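You operate a simulated robot arm through the tools that you are given. There is no shell and no other tool.

You are at the controls of a simulated robot arm. One attempt, no reset.

JOB
Join the black hose to the pallet tank port.
Fine: hose valve shut first and open again last; orange end, clamped tight; the white cap goes on the peg on the tank.

Only the result counts: the job must be done as asked and must still hold three seconds after the hand-in. Knocking over, shifting, dropping, spilling or breaking anything else fails it. A push-on lid holds only when it is set on centred and level and pressed home; a screw cap is set on level and turned clockwise until tight.

ROBOT AND FRAMES
A 7-joint arm with a two-finger parallel gripper, fixed in place. Base frame: the origin is at the foot of the arm, x ahead of it, y to its left, z up. Readings come in m, rad, newtons and seconds.
With the tool pointing down near the work surface it reaches from about 0.2 to 0.74 m from the base axis. Its first joint turns from -2.496 to 2.496 rad. Payload 3 kg.
The TCP is the grasp point between the finger pads, 0.03 m short of the fingertips. In the tool frame z runs along the fingers and y along their closing line. Largest opening 0.094 m; finger width 0.028, thickness 0.01; the body of the gripper, 0.05 by 0.096 m, starts 0.055 m behind the TCP.
Orientation is that of the tool frame in the base frame, as [roll, pitch, yaw] about the fixed x, y, z axes, in that order (R = Rz(yaw) Ry(pitch) Rx(roll)). With the fingers straight down and closing along the base's y, the tool's x points along the base's -x, its y along +y and its z along -z.

CONTROLS
- The arm moves only by the tool send_rows. Its argument "increments" is a list of rows, each a list of 7 numbers: the turn, a rotation vector about the tool's x, y, z in units of 8 degrees (1.0 is 8 degrees), then the shift along the tool's x, y, z in units of 20 mm (1.0 is 20 mm), then the opening, from 0 (shut) to 1 (fully open). In form: [[ax, ay, az, dx, dy, dz, hand], ...]. A call has 1 to 20 rows; each row shifts and turns the commanded pose from where the row before left it, along the tool's axes as they then stand. A call with a number of a shift or a turn outside -1 to 1 is refused whole. A row lasts 0.2 s, in which the tool goes at most 0.05 m and 0.15 rad; a call with a longer step from one row to the next is refused whole, and so is a gripper value outside its range. Where a pose cannot be reached the arm comes as near as it can. A force on the tool above 90 N (or 10 N above the force at the start of the call, whichever is more), or a blocked arm, ends the call early, and 0.2 s more pass. The fingers move at their own pace (about 0.072 m/s each) and stop on an object; they squeeze with about 26 N. The grip force told is the motor's: it shows also when the fingers shut on nothing. Time passes only in rows, and 0.2 s behind the last, so rows that do not move let the fingers close. It gives the time, the measured TCP pose, the force on the tool (base axes), the opening and the grip force at its end, in the units of the frame above (readings bear some noise), with the torque about the TCP (base axes, N m) and any sound that the robot's microphone picked up.
- Cameras (640 x 400 px; columns grow to the right, rows downward): "scene" is fixed at [0.3996, 0.6502, 1.2676]; the picture's right is [-0.91, -0.41, 0.00], its down [-0.34, 0.77, -0.54] and it looks along [0.22, -0.50, -0.84] (base axes); focal length 214 px, centre (320, 200). "wrist" rides on the gripper at [0.076, 0.014, -0.102] in the tool frame; the picture's right is [-0.18, 0.98, 0.00], its down [-0.75, -0.14, -0.64] and it looks along [-0.63, -0.12, 0.77] (tool axes); focal length 243 px, centre (320, 200). There is no depth. A picture from a camera that has moved, and an enlarged one, comes with that camera's place and axes in the base frame and with its lens.
- camera(camera): a new picture of that camera. It takes no simulated time.
- enlarge(camera, box): a new picture of the part [left, top, right, bottom] of that camera's present view, enlarged. It takes no simulated time.
- finish_job(): hands the job in; it is judged then, once.

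Nothing tells you positions but the pictures and the camera data. Unless the task says otherwise, let go and move clear before handing in.

The tools are called as a command line: name --pt "numbers of a row" for each row, then --argument value for the rest, lists and objects as JSON in quotes. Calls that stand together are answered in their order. send_rows: Moves the arm, as the interface text tells. Its arguments: {"type":"object","properties":{"increments":{"type":"array"}},"required":["increments"]} The other tools are called the same way: camera (camera) takes a picture; enlarge (camera, box) takes an enlarged picture of a part of a camera's view; finish_job () hands the job in.

At the start:

```text
clock: 0.0
position: [0.5249, 0.1625, 1.2144]
orientation: [-3.141, -0.001, -3.141]
wrist_force: [0.1, -0.1, -0.2]
torque: [-0.01, 0.02, 0.0]
gripper_width: 0.0942
gripper_force: 0.0
```

scene: 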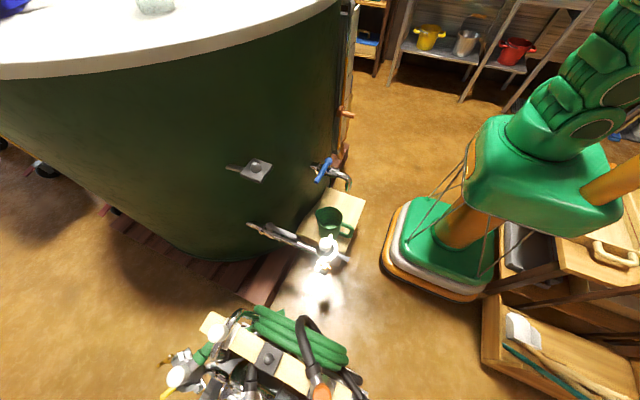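
wrist: 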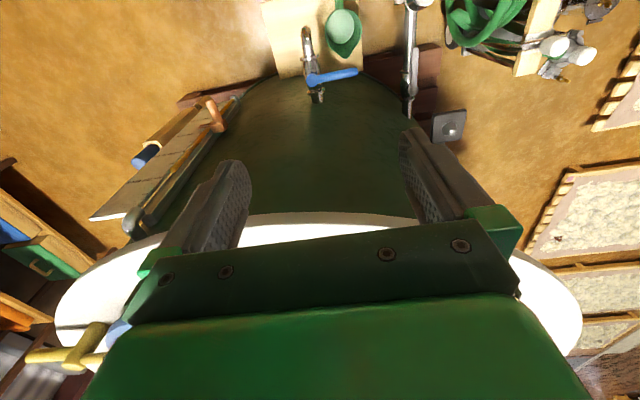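

I see a large green tank on a pallet, a fitting with a white cap in front of it, and a rack of hoses at the bottom of the scene picture. I will enlarge several parts before moving anything.

enlarge --camera "scene" --box '[150, 290, 390, 400]'

enlarge --camera "scene" --box '[220, 140, 380, 300]'

enlarge --camera "wrist" --box '[260, 0, 640, 160]'

```text
2.67 times, centred on (270, 345) of scene
camera zoom: at [0.3996, 0.6502, 1.2676], right [-0.91, -0.41, 0.0], down [-0.34, 0.77, -0.54], along [0.22, -0.5, -0.84], focal length 572 px, centre (453, -187)
```

zoom: 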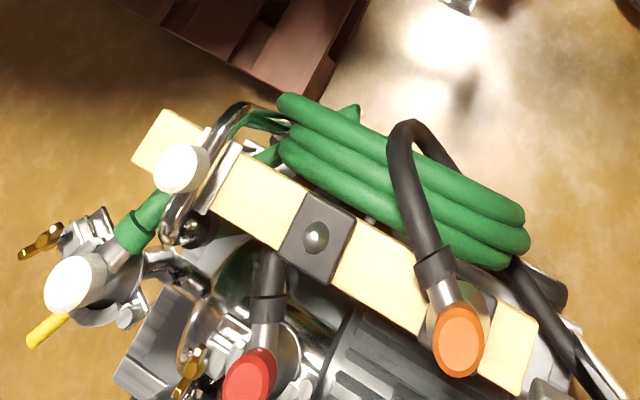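

```text
2.50 times, centred on (300, 220) of scene
camera zoom: at [0.3996, 0.6502, 1.2676], right [-0.91, -0.41, 0.0], down [-0.34, 0.77, -0.54], along [0.22, -0.5, -0.84], focal length 536 px, centre (370, 150)
```

zoom: 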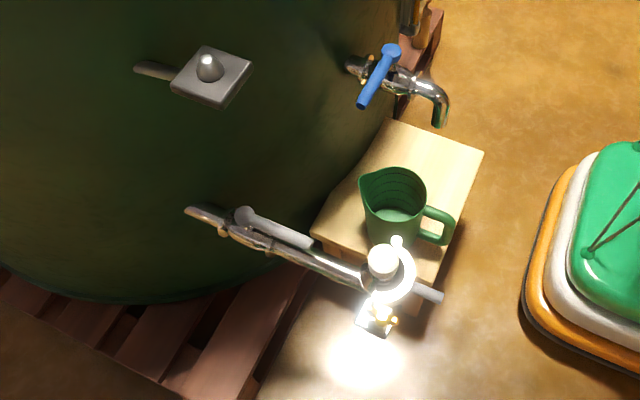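

```text
1.68 times, centred on (450, 80) of wrist
camera zoom: at [0.4492, 0.1779, 1.3159], right [0.18, 0.98, 0.0], down [0.75, -0.14, 0.64], along [0.63, -0.12, -0.77], focal length 409 px, centre (101, 402)
```

zoom: 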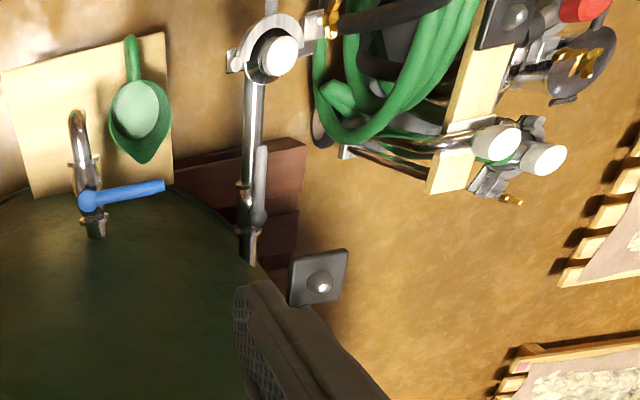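

The port, a clamp with a wing nut and a white cap are visible on a pipe with a grey lever, and a peg plate sits on the tank. I'll look closer at each part.

enlarge --camera "scene" --box '[290, 225, 370, 275]'

enlarge --camera "scene" --box '[240, 205, 320, 255]'

enlarge --camera "scene" --box '[150, 325, 270, 400]'

enlarge --camera "scene" --box '[260, 325, 380, 400]'

enlarge --camera "wrist" --box '[380, 0, 500, 75]'

enlarge --camera "wrist" --box '[500, 0, 640, 88]'

```text
8.00 times, centred on (330, 250) of scene
camera zoom: at [0.3996, 0.6502, 1.2676], right [-0.91, -0.41, 0.0], down [-0.34, 0.77, -0.54], along [0.22, -0.5, -0.84], focal length 1716 px, centre (240, -200)
```

zoom: 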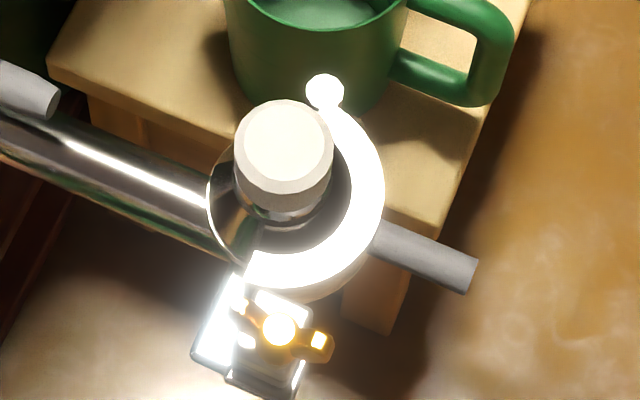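

```text
8.00 times, centred on (280, 230) of scene
camera zoom: at [0.3996, 0.6502, 1.2676], right [-0.91, -0.41, 0.0], down [-0.34, 0.77, -0.54], along [0.22, -0.5, -0.84], focal length 1716 px, centre (640, -40)
```

zoom: 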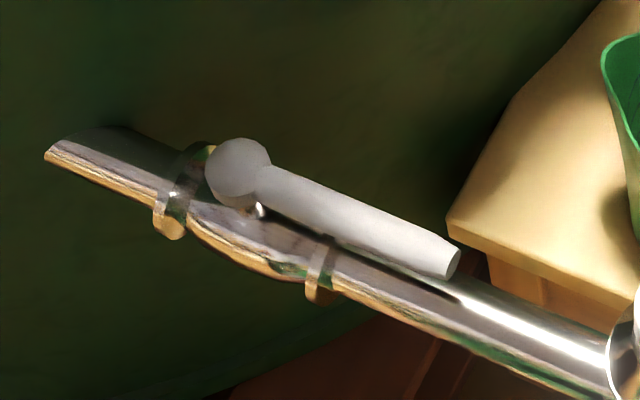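

```text
5.33 times, centred on (210, 362) of scene
camera zoom: at [0.3996, 0.6502, 1.2676], right [-0.91, -0.41, 0.0], down [-0.34, 0.77, -0.54], along [0.22, -0.5, -0.84], focal length 1144 px, centre (907, -667)
```

zoom: 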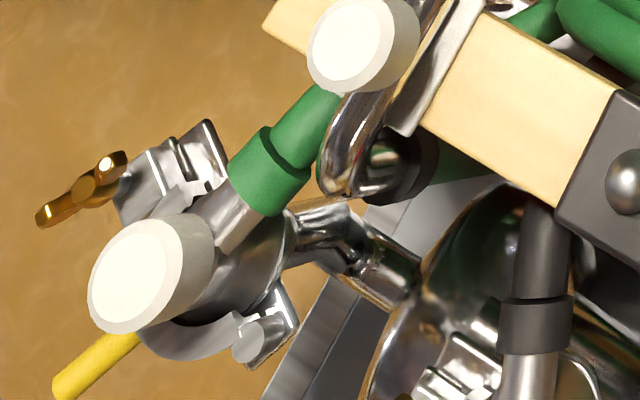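

```text
5.33 times, centred on (320, 362) of scene
camera zoom: at [0.3996, 0.6502, 1.2676], right [-0.91, -0.41, 0.0], down [-0.34, 0.77, -0.54], along [0.22, -0.5, -0.84], focal length 1144 px, centre (320, -667)
```

zoom: 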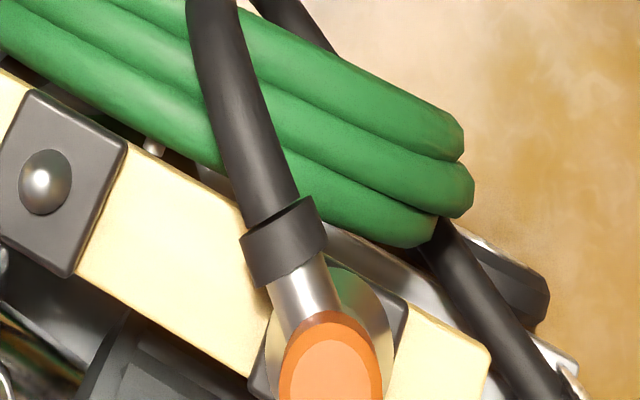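

```text
5.33 times, centred on (440, 38) of wrist
camera zoom: at [0.4492, 0.1779, 1.3159], right [0.18, 0.98, 0.0], down [0.75, -0.14, 0.64], along [0.63, -0.12, -0.77], focal length 1294 px, centre (-320, 1067)
```

zoom: 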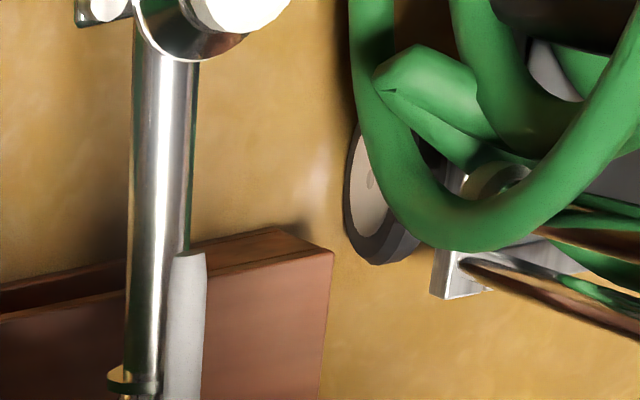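

```text
4.55 times, centred on (570, 44) of wrist
camera zoom: at [0.4492, 0.1779, 1.3159], right [0.18, 0.98, 0.0], down [0.75, -0.14, 0.64], along [0.63, -0.12, -0.77], focal length 1103 px, centre (-816, 909)
```

zoom: 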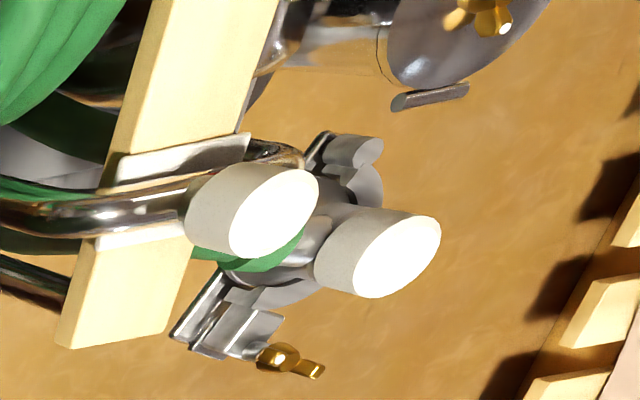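

By triangulating the two pictures, I put the white port cap near (0.49, 0.40, 0.61), the tank peg near (0.69, 0.39, 0.87) and the hose rack near y of 0.75 to 0.9. I'll draw the arm back and turn the wrist camera towards the rack for a better look.

send_rows --pt "0 0 0 1 0 0 1" --pt "0 0 0 1 0 0 1" --pt "0 0 0 1 0 0 1" --pt "0 0 0 1 0 0 1" --pt "0 0 0 1 0 0 1" --pt "0 0 0 1 0 0 1" --pt "0 0 0 1 0 0 1" --pt "0 0 -1 1 0 0 1" --pt "0 0 -1 0 0 0 1" --pt "0 0 -1 0 0 0 1" --pt "0 0 -1 0 0 0 1" --pt "0 0 -1 0 0 0 1" --pt "0 0 -1 0 0 0 1" --pt "0 0 -1 0 0 0 1" --pt "0 0 -1 0 0 0 1" --pt "0 0 -1 0 0 0 1" --pt "0 0 -1 0 0 0 1"

camera --camera "wrist"

camera --camera "scene"

```text
clock: 3.6
position: [0.3661, 0.1628, 1.2145]
orientation: [3.141, 0.0, -1.744]
wrist_force: [-0.4, -0.1, -0.2]
torque: [0.04, 0.01, -0.05]
gripper_width: 0.0938
gripper_force: 0.0
```

```text
taken
camera wrist: at [0.3383, 0.091, 1.3158], right [-0.94, 0.35, 0.0], down [0.27, 0.72, 0.64], along [0.23, 0.6, -0.77], focal length 243 px, centre (320, 200)
```

wrist: 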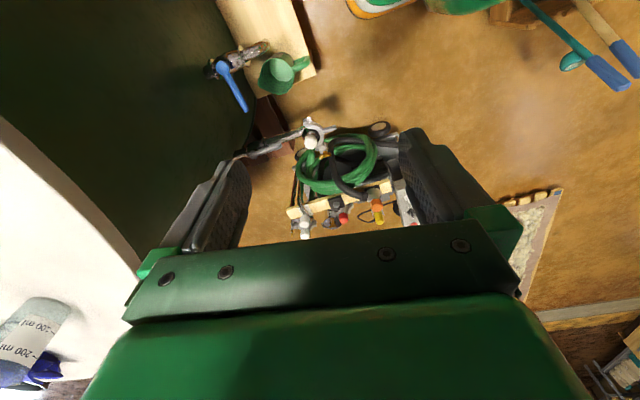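

```text
taken
```

scene: 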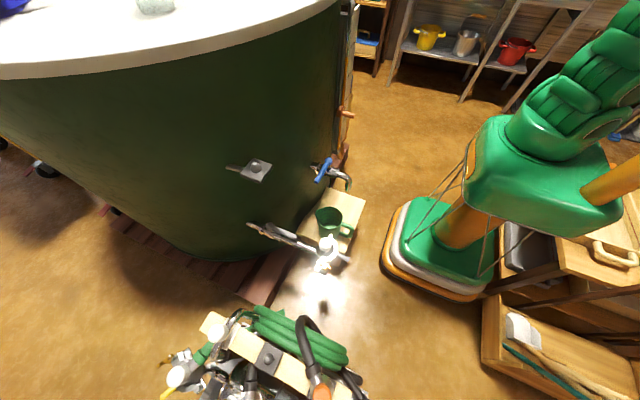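

The rack is now in the wrist view, hanging beyond the port with green and black hoses on it. I'll zoom in on it.

enlarge --camera "wrist" --box '[280, 170, 424, 260]'

enlarge --camera "wrist" --box '[230, 105, 390, 205]'

enlarge --camera "wrist" --box '[280, 100, 360, 150]'

```text
4.44 times, centred on (352, 215) of wrist
camera zoom: at [0.3383, 0.091, 1.3158], right [-0.94, 0.35, 0.0], down [0.27, 0.72, 0.64], along [0.23, 0.6, -0.77], focal length 1078 px, centre (178, 133)
```

zoom: 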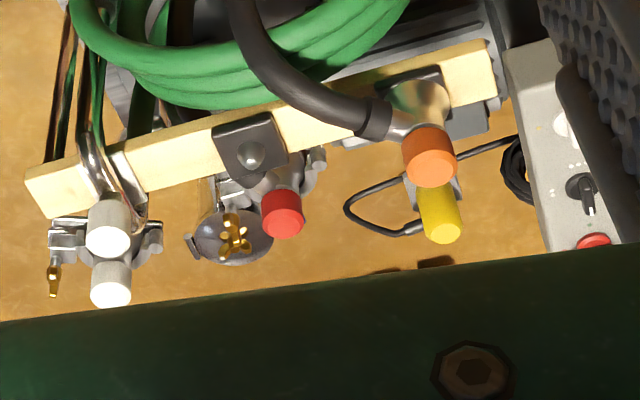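

```text
4.00 times, centred on (310, 155) of wrist
camera zoom: at [0.3383, 0.091, 1.3158], right [-0.94, 0.35, 0.0], down [0.27, 0.72, 0.64], along [0.23, 0.6, -0.77], focal length 970 px, centre (360, 380)
```

zoom: 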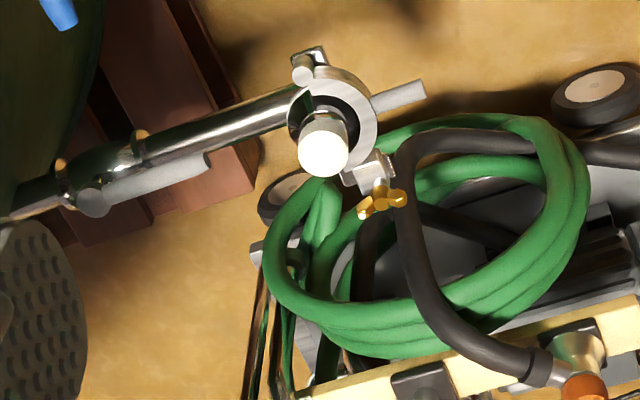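

```text
8.00 times, centred on (320, 125) of wrist
camera zoom: at [0.3383, 0.091, 1.3158], right [-0.94, 0.35, 0.0], down [0.27, 0.72, 0.64], along [0.23, 0.6, -0.77], focal length 1941 px, centre (320, 800)
```

zoom: 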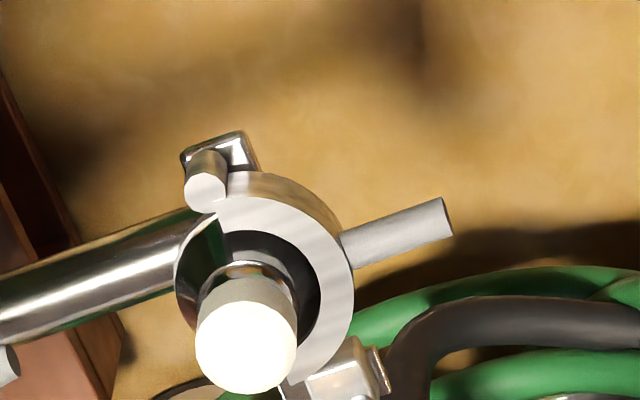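

The white cap sits on a vertical ferrule with a hinged clamp and a brass wing nut. The orange end hangs on a peg near (0.35, 0.75, 0.60), and I see yellow handles too. I'll bring the camera lower for a closer look from the side.

send_rows --pt "0 0 0 0 0 1 1" --pt "0 0 0 0 0 1 1" --pt "0 0 0 0 0 1 1" --pt "0 0 0 0 0 1 1" --pt "0 0 0 0 0 1 1" --pt "0 0 0 0 0 1 1" --pt "0 0 0 0 0 1 1" --pt "0 0 0 0 0 1 1" --pt "0 0 0 0 0 1 1" --pt "0 0 0 0 0 1 1" --pt "0 0 0 0 0 1 1" --pt "0 0 0 0 0 1 1" --pt "0 0 0 0 0 1 1" --pt "0 0 0 0 0 1 1" --pt "0 0 0 0 0 1 1" --pt "0 0 0 0 0 1 1"

camera --camera "wrist"

camera --camera "scene"

```text
clock: 7.0
position: [0.3696, 0.1638, 0.8966]
orientation: [3.135, -0.005, -1.745]
wrist_force: [-0.3, -0.4, 0.1]
torque: [-0.01, -0.03, 0.01]
gripper_width: 0.0938
gripper_force: 0.0
out of reach, approached as far as the arm can: row 16
```

```text
taken
camera wrist: at [0.3437, 0.093, 0.9979], right [-0.94, 0.35, 0.0], down [0.27, 0.72, 0.64], along [0.22, 0.6, -0.77], focal length 243 px, centre (320, 200)
```

wrist: 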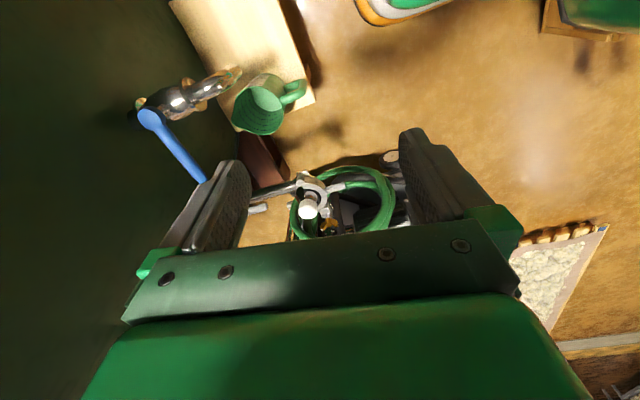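

```text
taken
```

scene: 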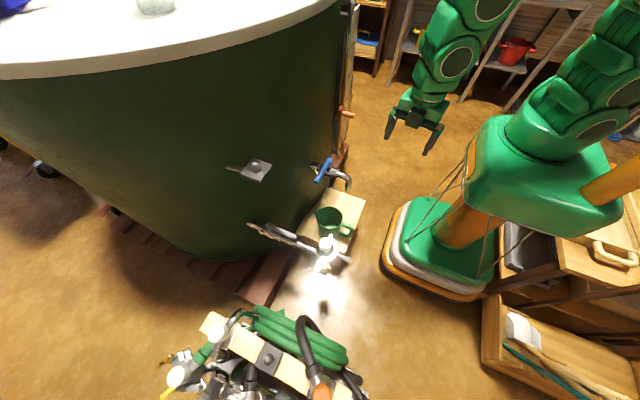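

The arm reports a reach limit just below z of 0.90 at this spot. I'll shift towards +y at this height and look again at the rack and port.

send_rows --pt "0 0 0 -1 0 -0.2 1" --pt "0 0 0 -1 0 0 1" --pt "0 0 0 -1 0 0 1" --pt "0 0 0 -1 0.5 0 1" --pt "0 0 0 -1 0.5 0 1" --pt "0 0 0 -1 0.5 0 1" --pt "0 0 0 -1 0.5 0 1" --pt "0 0 0 -1 0.5 0 1" --pt "0 0 0 -1 0.5 0 1"

camera --camera "wrist"

```text
clock: 9.0
position: [0.3394, 0.3534, 0.9012]
orientation: [-3.141, -0.001, -1.747]
wrist_force: [-0.4, 0.4, -0.8]
torque: [-0.01, 0.0, 0.01]
gripper_width: 0.0939
gripper_force: 0.1
```

```text
taken
camera wrist: at [0.3126, 0.2807, 1.0024], right [-0.94, 0.35, 0.0], down [0.27, 0.72, 0.64], along [0.23, 0.6, -0.77], focal length 243 px, centre (320, 200)
```

wrist: 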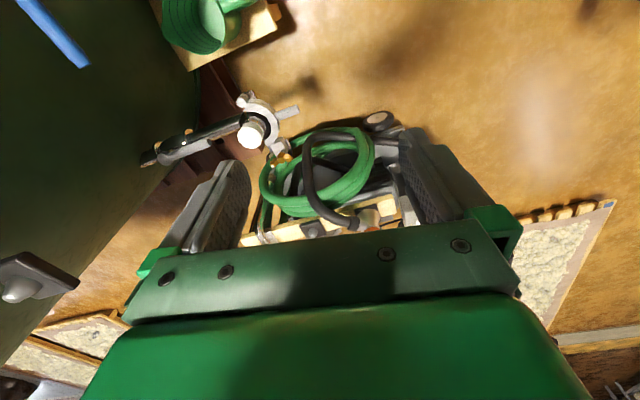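

No reach trouble here. I'll tilt the tool to look further forward so the rack comes out from behind the gripper body.

send_rows --pt "0 -1 0 0 0 0 1" --pt "0 -1 0 0 0 0 1" --pt "0 -1 0 0 0 0 1" --pt "0 -1 0 0 0 0 1"

camera --camera "wrist"

enlarge --camera "wrist" --box '[230, 60, 410, 172]'

```text
clock: 10.0
position: [0.3528, 0.3892, 0.9218]
orientation: [-3.141, 0.559, -1.744]
wrist_force: [-0.8, 0.4, -0.2]
torque: [0.01, 0.02, -0.02]
gripper_width: 0.0938
gripper_force: 0.1
out of reach, approached as far as the arm can: row 3, 4
```

```text
taken
camera wrist: at [0.3175, 0.2753, 0.9669], right [-0.94, 0.32, 0.1], down [0.19, 0.27, 0.94], along [0.28, 0.91, -0.31], focal length 243 px, centre (320, 200)
```

wrist: 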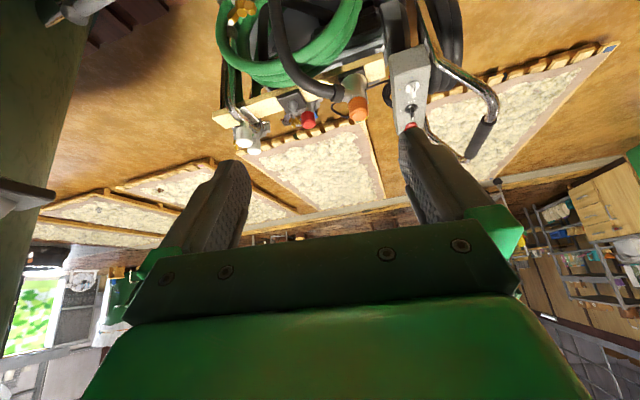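

```text
3.56 times, centred on (320, 116) of wrist
camera zoom: at [0.3175, 0.2753, 0.9669], right [-0.94, 0.32, 0.1], down [0.19, 0.27, 0.94], along [0.28, 0.91, -0.31], focal length 863 px, centre (320, 499)
```

zoom: 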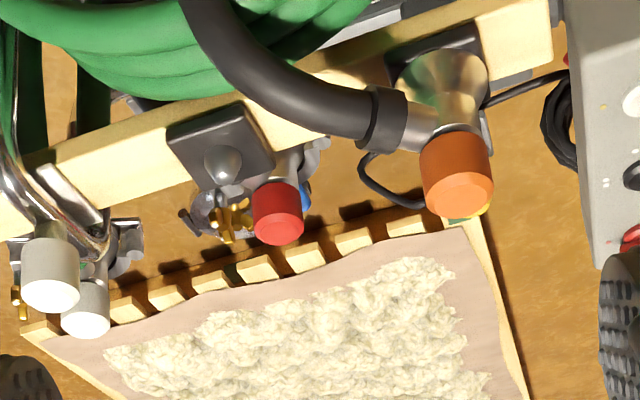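

The picture is upside down but shows the cart: a rail with pegs, the orange end on a hook, a red end and white ends, plus a control box. I'll enlarge each end.

enlarge --camera "wrist" --box '[325, 65, 389, 105]'

enlarge --camera "wrist" --box '[270, 80, 334, 120]'

enlarge --camera "wrist" --box '[215, 90, 279, 130]'

enlarge --camera "wrist" --box '[200, 0, 420, 40]'

enlarge --camera "scene" --box '[290, 375, 370, 400]'

enlarge --camera "scene" --box '[190, 380, 310, 400]'

```text
10.00 times, centred on (357, 85) of wrist
camera zoom: at [0.3175, 0.2753, 0.9669], right [-0.94, 0.32, 0.1], down [0.19, 0.27, 0.94], along [0.28, 0.91, -0.31], focal length 2426 px, centre (-50, 1350)
```

zoom: 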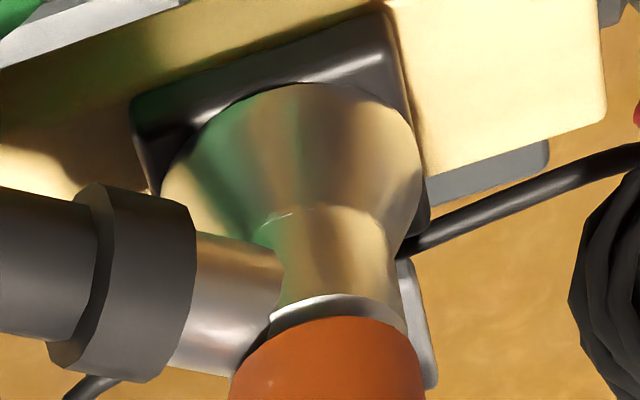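

```text
10.00 times, centred on (302, 100) of wrist
camera zoom: at [0.3175, 0.2753, 0.9669], right [-0.94, 0.32, 0.1], down [0.19, 0.27, 0.94], along [0.28, 0.91, -0.31], focal length 2426 px, centre (500, 1200)
```

zoom: 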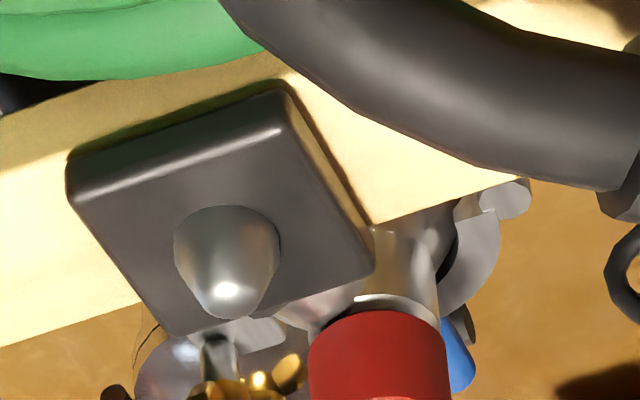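

```text
10.00 times, centred on (247, 110) of wrist
camera zoom: at [0.3175, 0.2753, 0.9669], right [-0.94, 0.32, 0.1], down [0.19, 0.27, 0.94], along [0.28, 0.91, -0.31], focal length 2426 px, centre (1050, 1100)
```

zoom: 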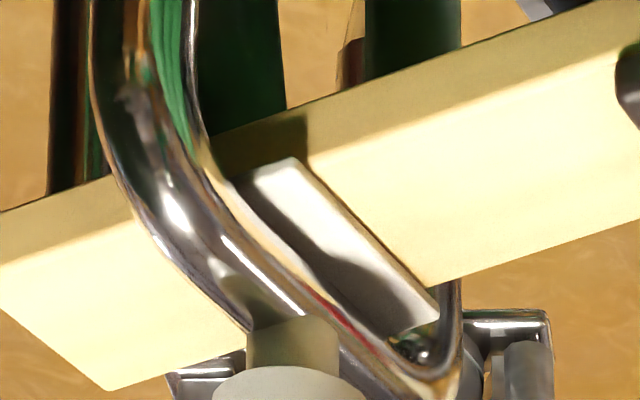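

```text
2.91 times, centred on (310, 20) of wrist
camera zoom: at [0.3175, 0.2753, 0.9669], right [-0.94, 0.32, 0.1], down [0.19, 0.27, 0.94], along [0.28, 0.91, -0.31], focal length 706 px, centre (349, 724)
```

zoom: 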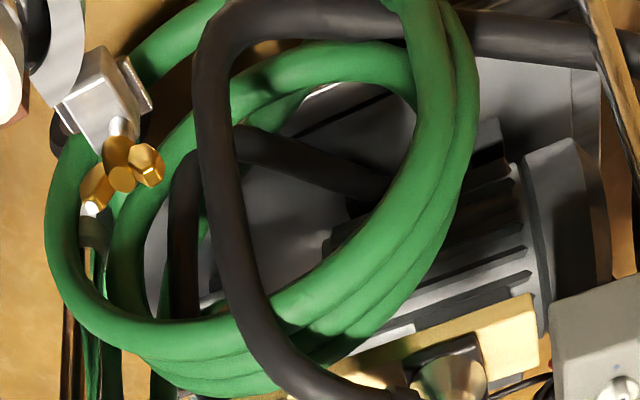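

```text
8.00 times, centred on (330, 388) of scene
camera zoom: at [0.3996, 0.6502, 1.2676], right [-0.91, -0.41, 0.0], down [-0.34, 0.77, -0.54], along [0.22, -0.5, -0.84], focal length 1716 px, centre (240, -1300)
```

zoom: 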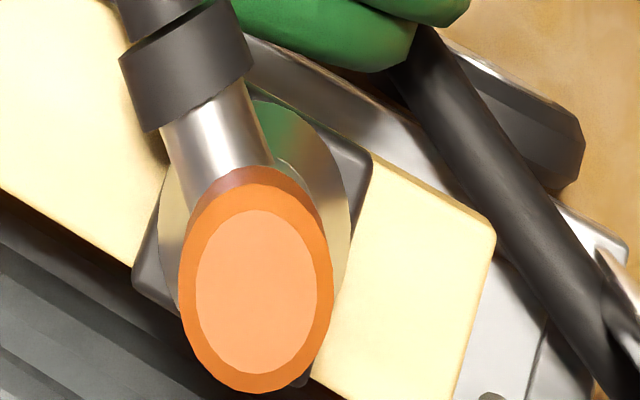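

```text
5.33 times, centred on (250, 390) of scene
camera zoom: at [0.3996, 0.6502, 1.2676], right [-0.91, -0.41, 0.0], down [-0.34, 0.77, -0.54], along [0.22, -0.5, -0.84], focal length 1144 px, centre (693, -813)
```

zoom: 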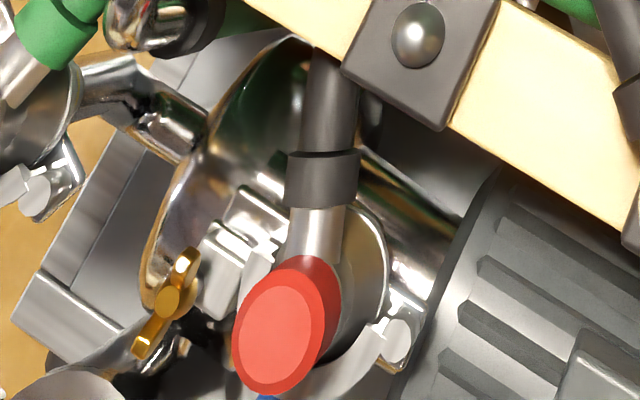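

Each hose end is an elbow with a flared ferrule and a coloured knob on top, and the orange one is parked on a rail peg. Next I want a close look at the port clamp and grey lever, so I'll level the tool and turn towards the port.

send_rows --pt "0 1 0 0 0 0 1" --pt "0 1 0 0 0 0 1" --pt "0 1 0 0 0 0 1" --pt "0 1 0 0 0 0 1" --pt "0 0 1 1 0 0 1" --pt "0 0 1 1 0 0 1" --pt "0 0 1 1 0 0 1" --pt "0 0 1 1 0 0 1" --pt "0 0 1 0.5 0 0 1"

camera --camera "wrist"

```text
clock: 12.0
position: [0.3155, 0.3093, 0.9209]
orientation: [3.141, -0.001, -2.447]
wrist_force: [-0.5, -0.4, -0.4]
torque: [0.0, 0.01, 0.0]
gripper_width: 0.0939
gripper_force: 0.1
```

```text
taken
camera wrist: at [0.2486, 0.2721, 1.0219], right [-0.49, 0.87, 0.0], down [0.67, 0.37, 0.64], along [0.56, 0.31, -0.77], focal length 243 px, centre (320, 200)
```

wrist: 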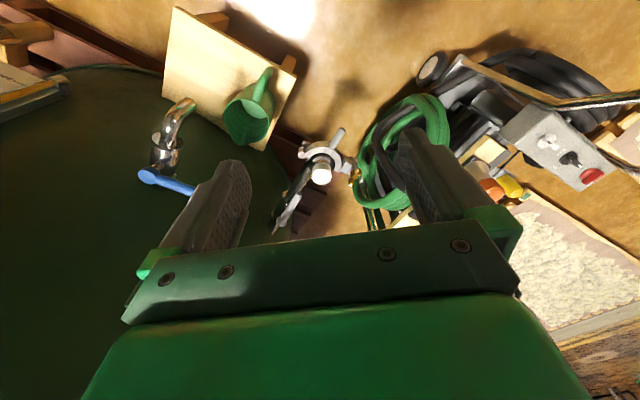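

The port is now in the middle of the gap between the fingers. I'll zoom in on the port and on the yellow item by the orange end.

enlarge --camera "wrist" --box '[285, 120, 365, 170]'

enlarge --camera "wrist" --box '[256, 140, 376, 215]'

enlarge --camera "wrist" --box '[450, 150, 546, 210]'

```text
8.00 times, centred on (325, 145) of wrist
camera zoom: at [0.2486, 0.2721, 1.0219], right [-0.49, 0.87, 0.0], down [0.67, 0.37, 0.64], along [0.56, 0.31, -0.77], focal length 1941 px, centre (280, 640)
```

zoom: 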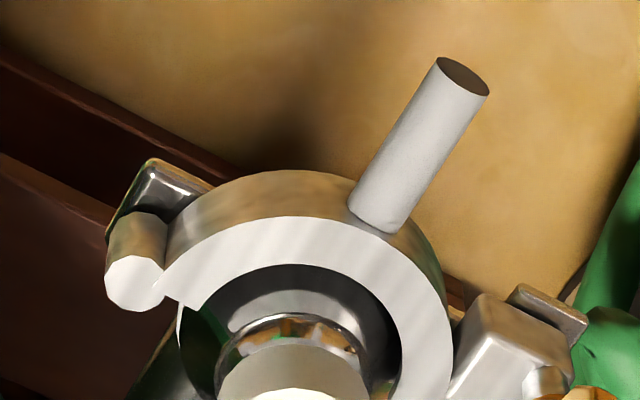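

```text
5.33 times, centred on (316, 178) of wrist
camera zoom: at [0.2486, 0.2721, 1.0219], right [-0.49, 0.87, 0.0], down [0.67, 0.37, 0.64], along [0.56, 0.31, -0.77], focal length 1294 px, centre (341, 320)
```

zoom: 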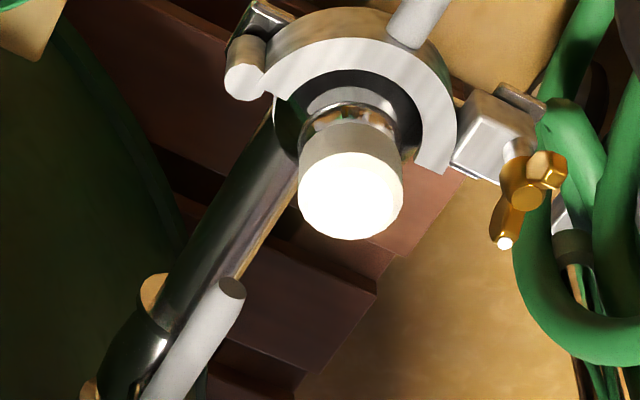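

```text
6.67 times, centred on (498, 180) of wrist
camera zoom: at [0.2486, 0.2721, 1.0219], right [-0.49, 0.87, 0.0], down [0.67, 0.37, 0.64], along [0.56, 0.31, -0.77], focal length 1618 px, centre (-867, 333)
```

zoom: 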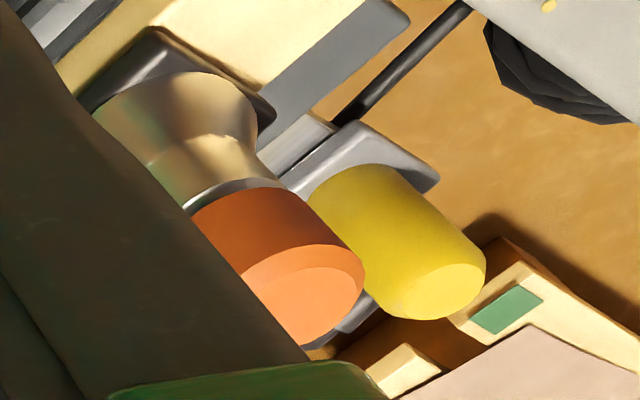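

The yellow item is just a capped peg on the cart, so the valve in question should be the grey lever along the tank pipe, with its tip near (0.60, 0.41, 0.56) and pivot near (0.71, 0.41). I'll go lower and closer to the port.

send_rows --pt "0 0 0 0 0 1 1" --pt "0 0 0 0 0 1 1" --pt "0 0 0 0 0 1 1" --pt "0 0 0 0 0 1 1" --pt "0 0 0 0 0 1 1" --pt "0 0 0 0 0 1 1" --pt "0 0 0 0 0 1 1"

camera --camera "wrist"

camera --camera "scene"

```text
clock: 13.6
position: [0.3164, 0.3093, 0.7821]
orientation: [3.141, -0.001, -2.444]
wrist_force: [0.9, 0.1, 0.4]
torque: [0.03, -0.03, 0.0]
gripper_width: 0.094
gripper_force: 0.0
```

```text
taken
camera wrist: at [0.2499, 0.2714, 0.8826], right [-0.49, 0.87, 0.0], down [0.67, 0.38, 0.64], along [0.56, 0.31, -0.77], focal length 243 px, centre (320, 200)
```

wrist: 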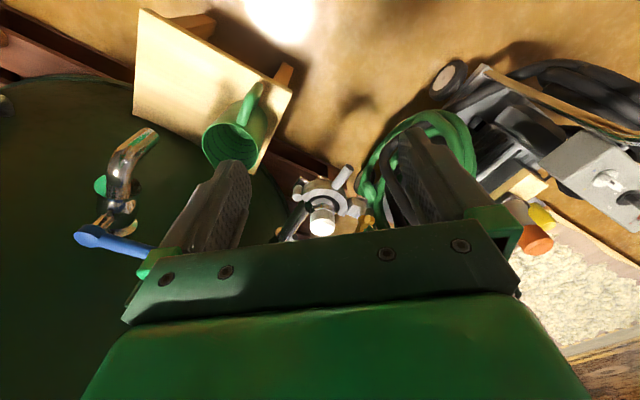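

```text
taken
```

scene: 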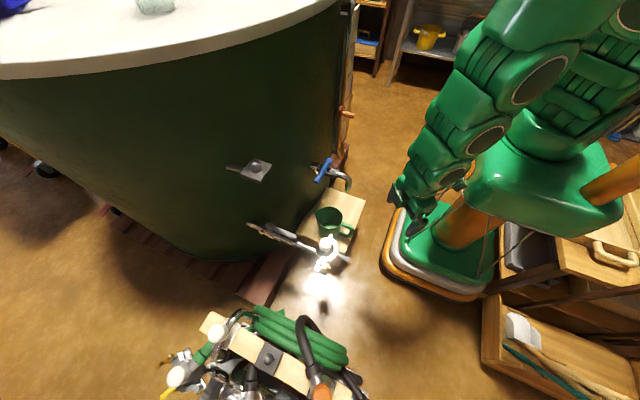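

Reachable here. I'll tilt a little and lower further to view the port from the side.

send_rows --pt "0 -1 0 1 0 0 1" --pt "0 -1 0 1 0 0 1" --pt "0 -1 0 1 0 0 1" --pt "0 0 0 0.5 0 0.85 1" --pt "0 0 0 0.5 0 0.85 1" --pt "0 0 0 0.5 0 0.85 1" --pt "0 0 0 0.5 0 0.85 1"

camera --camera "wrist"

```text
clock: 15.2
position: [0.3523, 0.3828, 0.6992]
orientation: [3.141, 0.416, -2.444]
wrist_force: [-0.3, 0.1, 1.0]
torque: [-0.02, -0.01, 0.01]
gripper_width: 0.0942
gripper_force: 0.1
out of reach, approached as far as the arm can: row 1, 2, 3
```

```text
taken
camera wrist: at [0.2579, 0.3222, 0.7605], right [-0.5, 0.86, 0.07], down [0.42, 0.17, 0.89], along [0.76, 0.48, -0.44], focal length 243 px, centre (320, 200)
```

wrist: 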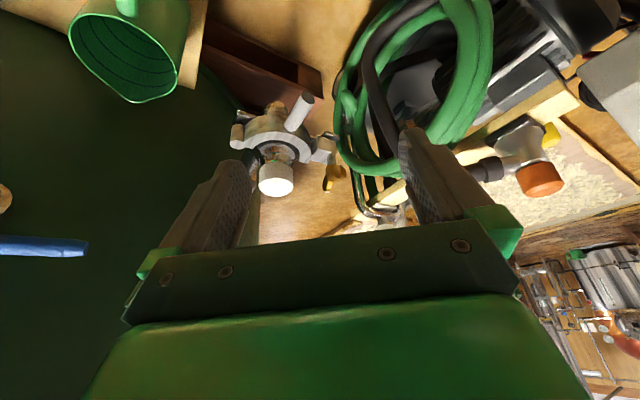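

Now I have a side view of the port. I'll zoom in on the clamp and on the orange end.

enlarge --camera "wrist" --box '[215, 80, 359, 170]'

enlarge --camera "wrist" --box '[225, 115, 321, 245]'

enlarge --camera "wrist" --box '[460, 100, 588, 210]'

```text
4.44 times, centred on (287, 125) of wrist
camera zoom: at [0.2579, 0.3222, 0.7605], right [-0.5, 0.86, 0.07], down [0.42, 0.17, 0.89], along [0.76, 0.48, -0.44], focal length 1078 px, centre (467, 533)
```

zoom: 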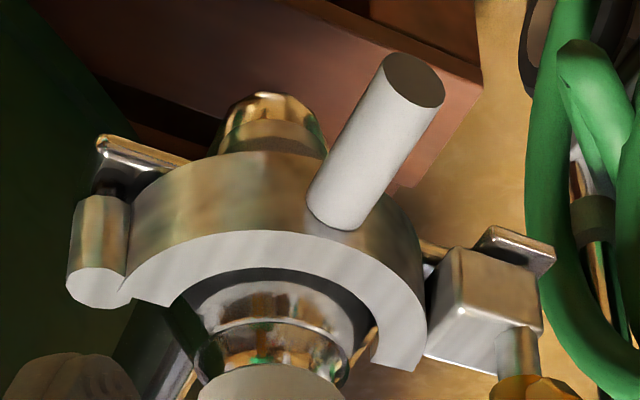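

```text
3.08 times, centred on (273, 180) of wrist
camera zoom: at [0.2579, 0.3222, 0.7605], right [-0.5, 0.86, 0.07], down [0.42, 0.17, 0.89], along [0.76, 0.48, -0.44], focal length 746 px, centre (465, 262)
```

zoom: 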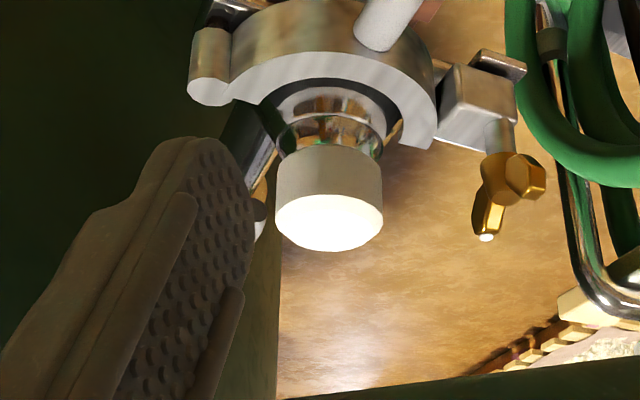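

```text
3.64 times, centred on (524, 155) of wrist
camera zoom: at [0.2579, 0.3222, 0.7605], right [-0.5, 0.86, 0.07], down [0.42, 0.17, 0.89], along [0.76, 0.48, -0.44], focal length 882 px, centre (-422, 364)
```

zoom: 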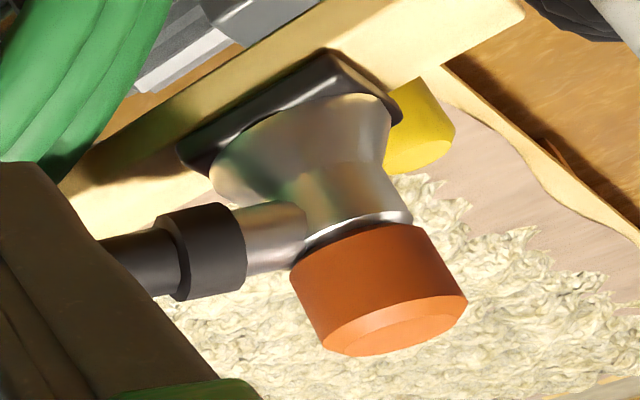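

The wing nut sits on top of a vertical stud at the +y side of the clamp, and the hinge pin is at the -y side with a grey stub handle on the jaw. The lever is hidden behind a finger, so I'll move to the -y side to view it with the port out of the way.

send_rows --pt "0 0 0 0.07 -0.93 -0.52 1" --pt "0 0 0 0.07 -0.93 -0.52 1" --pt "0 0 0 0.07 -0.93 -0.52 1" --pt "0 0 0 0.07 -0.93 -0.52 1" --pt "0 0 0 0.07 -0.93 -0.52 1" --pt "0 0 0 0.07 -0.93 -0.52 1" --pt "0 0 0 0.07 -0.93 -0.52 1" --pt "0 0 0 0.07 -0.93 -0.52 1" --pt "0 0 0 0.07 -0.93 -0.52 1"

camera --camera "wrist"

```text
clock: 17.2
position: [0.4449, 0.3011, 0.735]
orientation: [-3.141, 0.417, -2.445]
wrist_force: [0.4, 0.1, -0.2]
torque: [0.03, -0.01, -0.01]
gripper_width: 0.094
gripper_force: 0.0
out of reach, approached as far as the arm can: row 1, 2, 3, 4, 5, 6, 7, 8, 9
```

```text
taken
camera wrist: at [0.3501, 0.2409, 0.7967], right [-0.5, 0.86, 0.07], down [0.42, 0.17, 0.89], along [0.76, 0.48, -0.45], focal length 243 px, centre (320, 200)
```

wrist: 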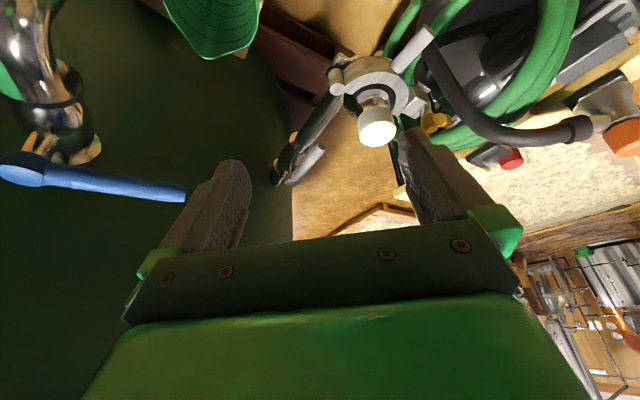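

This view shows the lever and valve clearly between the fingers. I'll zoom in on it and on the port.

enlarge --camera "wrist" --box '[255, 90, 375, 195]'

enlarge --camera "wrist" --box '[315, 50, 459, 150]'

enlarge --camera "scene" --box '[215, 140, 295, 190]'

```text
3.81 times, centred on (315, 142) of wrist
camera zoom: at [0.3501, 0.2409, 0.7967], right [-0.5, 0.86, 0.07], down [0.42, 0.17, 0.89], along [0.76, 0.48, -0.45], focal length 924 px, centre (339, 419)
```

zoom: 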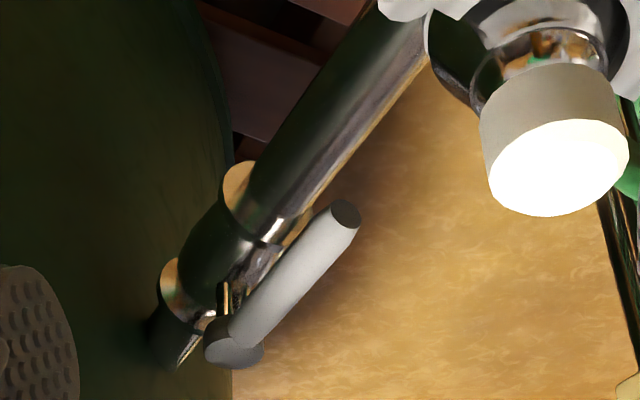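

```text
4.00 times, centred on (387, 100) of wrist
camera zoom: at [0.3501, 0.2409, 0.7967], right [-0.5, 0.86, 0.07], down [0.42, 0.17, 0.89], along [0.76, 0.48, -0.45], focal length 970 px, centre (52, 600)
```

zoom: 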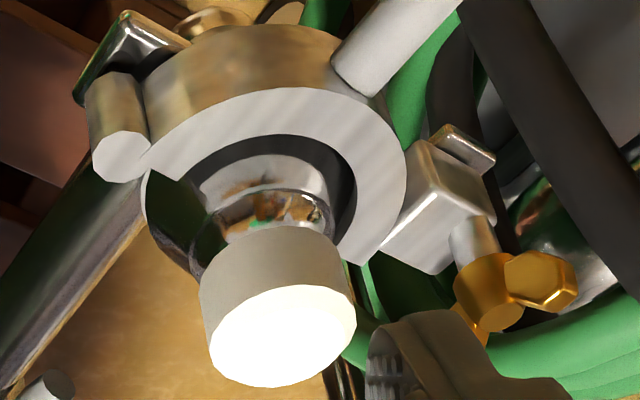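

```text
8.00 times, centred on (255, 165) of scene
camera zoom: at [0.3996, 0.6502, 1.2676], right [-0.91, -0.41, 0.0], down [-0.34, 0.77, -0.54], along [0.22, -0.5, -0.84], focal length 1716 px, centre (840, 480)
```

zoom: 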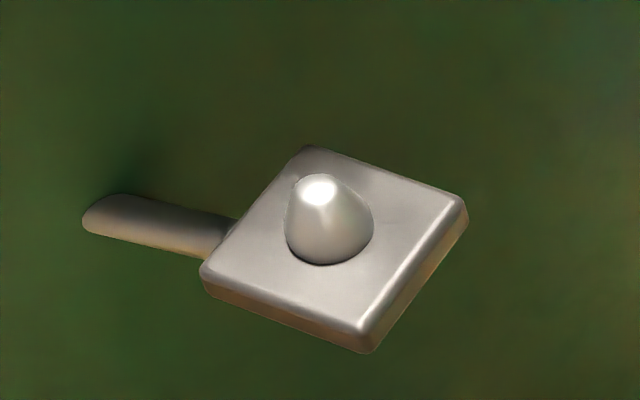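

I've placed the main points by triangulation:
- Lever: pivot (0.707, 0.410, 0.556), tip (0.598, 0.410, 0.556), in line with the pipe, so open
- Cap knob: top at (0.487, 0.408, 0.621)
- Wing nut: hub at (0.462, 0.474, 0.607)
- Hinge pin: (0.488, 0.362)

The shut direction is unknown. I'll rise, face +x with a forward tilt, and prepare to push the lever with shut fingers.

send_rows --pt "0 0 0 -0.405 0 -0.914 1" --pt "0 0 0 -0.405 0 -0.914 1" --pt "0 0 0 -0.405 0 -0.914 1" --pt "0.404 0 0.912 0 0 0 0.5" --pt "0.404 0 0.912 0 0 0 0" --pt "0.404 0 0.912 0 0 0 0" --pt "0.404 0 0.912 0 0 0 0" --pt "0.404 0 0.912 0 0 0 0" --pt "0 -0.6 0 0 0 0 0"

```text
clock: 19.2
position: [0.4449, 0.3014, 0.7946]
orientation: [3.137, 0.503, 3.14]
wrist_force: [0.1, 0.1, -0.5]
torque: [0.03, -0.01, -0.03]
gripper_width: 0.0
gripper_force: 25.6
```

Reached cleanly with the fingers shut. I'll move to a standby point behind and above the lever on its +y side.

send_rows --pt "0 0 0 -0.226 0.87 0.8 0" --pt "0 0 0 -0.226 0.87 0.8 0" --pt "0 0 0 -0.226 0.87 0.8 0" --pt "0 0 0 -0.226 0.87 0.8 0" --pt "0 0 0 -0.226 0.87 0.8 0" --pt "0 0 0 -0.226 0.87 0.8 0" --pt "0 0 0 -0.226 0.87 0.8 0" --pt "0 0 0 -0.226 0.87 0.8 0"

camera --camera "wrist"

camera --camera "scene"

```text
clock: 21.0
position: [0.5367, 0.4404, 0.7006]
orientation: [3.141, 0.502, -3.141]
wrist_force: [0.3, -0.2, 0.8]
torque: [-0.01, -0.01, 0.01]
gripper_width: 0.0001
gripper_force: 26.4
```

```text
taken
camera wrist: at [0.4211, 0.4547, 0.7529], right [0.16, 0.98, 0.09], down [0.35, -0.14, 0.93], along [0.92, -0.12, -0.37], focal length 243 px, centre (320, 200)
```

wrist: 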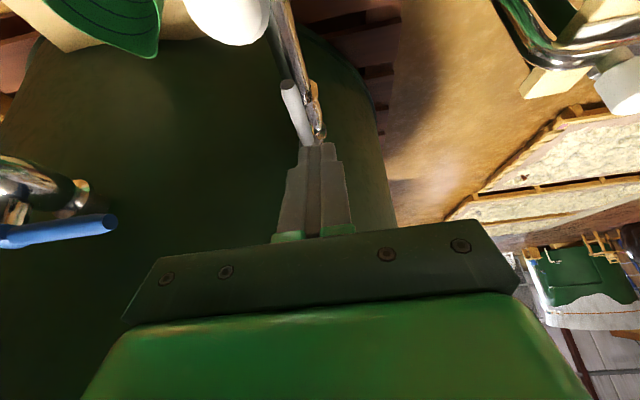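

```text
taken
```

scene: 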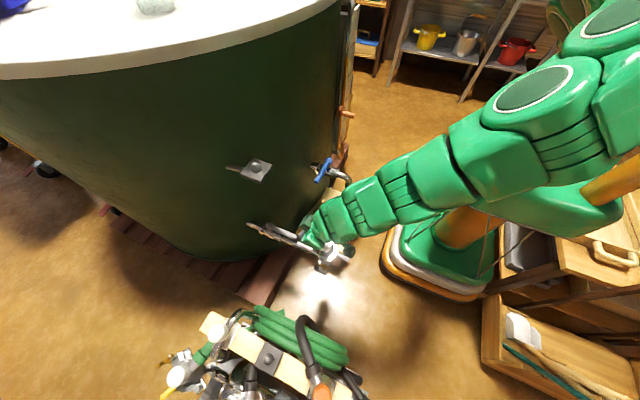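

The shut fingers are behind the lever tip and lined up on its +y side. I'll lower them along the tool axis beside the lever.

send_rows --pt "0 0 0 0 0 0.98 0" --pt "0 0 0 0 0 0.98 0" --pt "0 0 0 0 0 0.98 0" --pt "0 0 0 0 0 0.98 0" --pt "0 0 0 0 0 0.98 0" --pt "0 0 0 0 0 0.98 0" --pt "0 0 0 0 0 0.98 0" --pt "0 0 0 0 0 0.98 0"

camera --camera "wrist"

enlarge --camera "scene" --box '[235, 190, 363, 270]'

```text
clock: 22.9
position: [0.6146, 0.4464, 0.5685]
orientation: [3.126, 0.505, 3.137]
wrist_force: [1.4, 0.4, 13.6]
torque: [0.4, 1.87, -0.06]
gripper_width: 0.0
gripper_force: 26.3
stopped in row 8: the force on the tool passed its limit at 98 N (the readings are from after the stop); the commanded pose is now the measured one
```

```text
taken
camera wrist: at [0.4985, 0.4603, 0.6186], right [0.16, 0.98, 0.1], down [0.35, -0.15, 0.93], along [0.92, -0.11, -0.37], focal length 243 px, centre (320, 200)
```

wrist: 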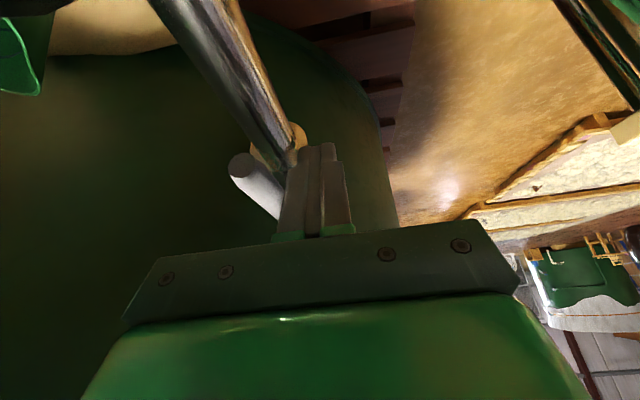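

```text
5.00 times, centred on (299, 230) of scene
camera zoom: at [0.3996, 0.6502, 1.2676], right [-0.91, -0.41, 0.0], down [-0.34, 0.77, -0.54], along [0.22, -0.5, -0.84], focal length 1072 px, centre (425, 50)
```

zoom: 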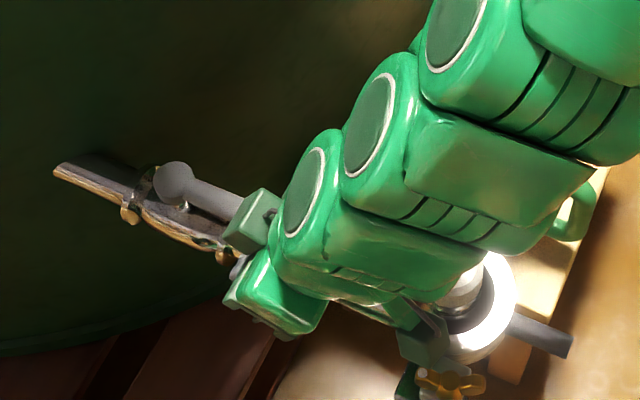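

The fingertips touched a valve flange next to the lever. I'll back off a little towards the lever tip, then push gently towards -y to test the direction.

send_rows --pt "0 0 0 0.73 0 -0.745 0" --pt "0 0 0 0 -0.5 0 0" --pt "0 0 0 0 -0.5 0 0" --pt "0 0 0 0 -0.5 0 0" --pt "0 0 0 0 -0.5 0 0"

camera --camera "wrist"

```text
clock: 23.8
position: [0.5925, 0.4298, 0.575]
orientation: [3.113, 0.506, -3.139]
wrist_force: [-1.1, 9.3, 0.8]
torque: [0.16, 0.01, 0.12]
gripper_width: 0.0
gripper_force: 26.3
stopped in row 4: the force on the tool passed its limit at 107 N (the readings are from after the stop); the commanded pose is now the measured one
```

```text
taken
camera wrist: at [0.4761, 0.4403, 0.6267], right [0.14, 0.98, 0.11], down [0.35, -0.16, 0.92], along [0.93, -0.09, -0.37], focal length 243 px, centre (320, 200)
```

wrist: 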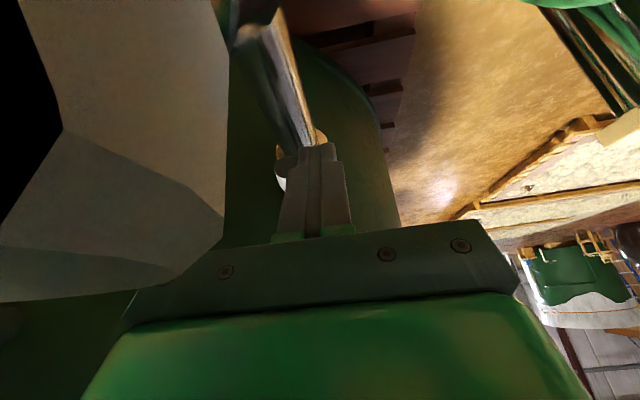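

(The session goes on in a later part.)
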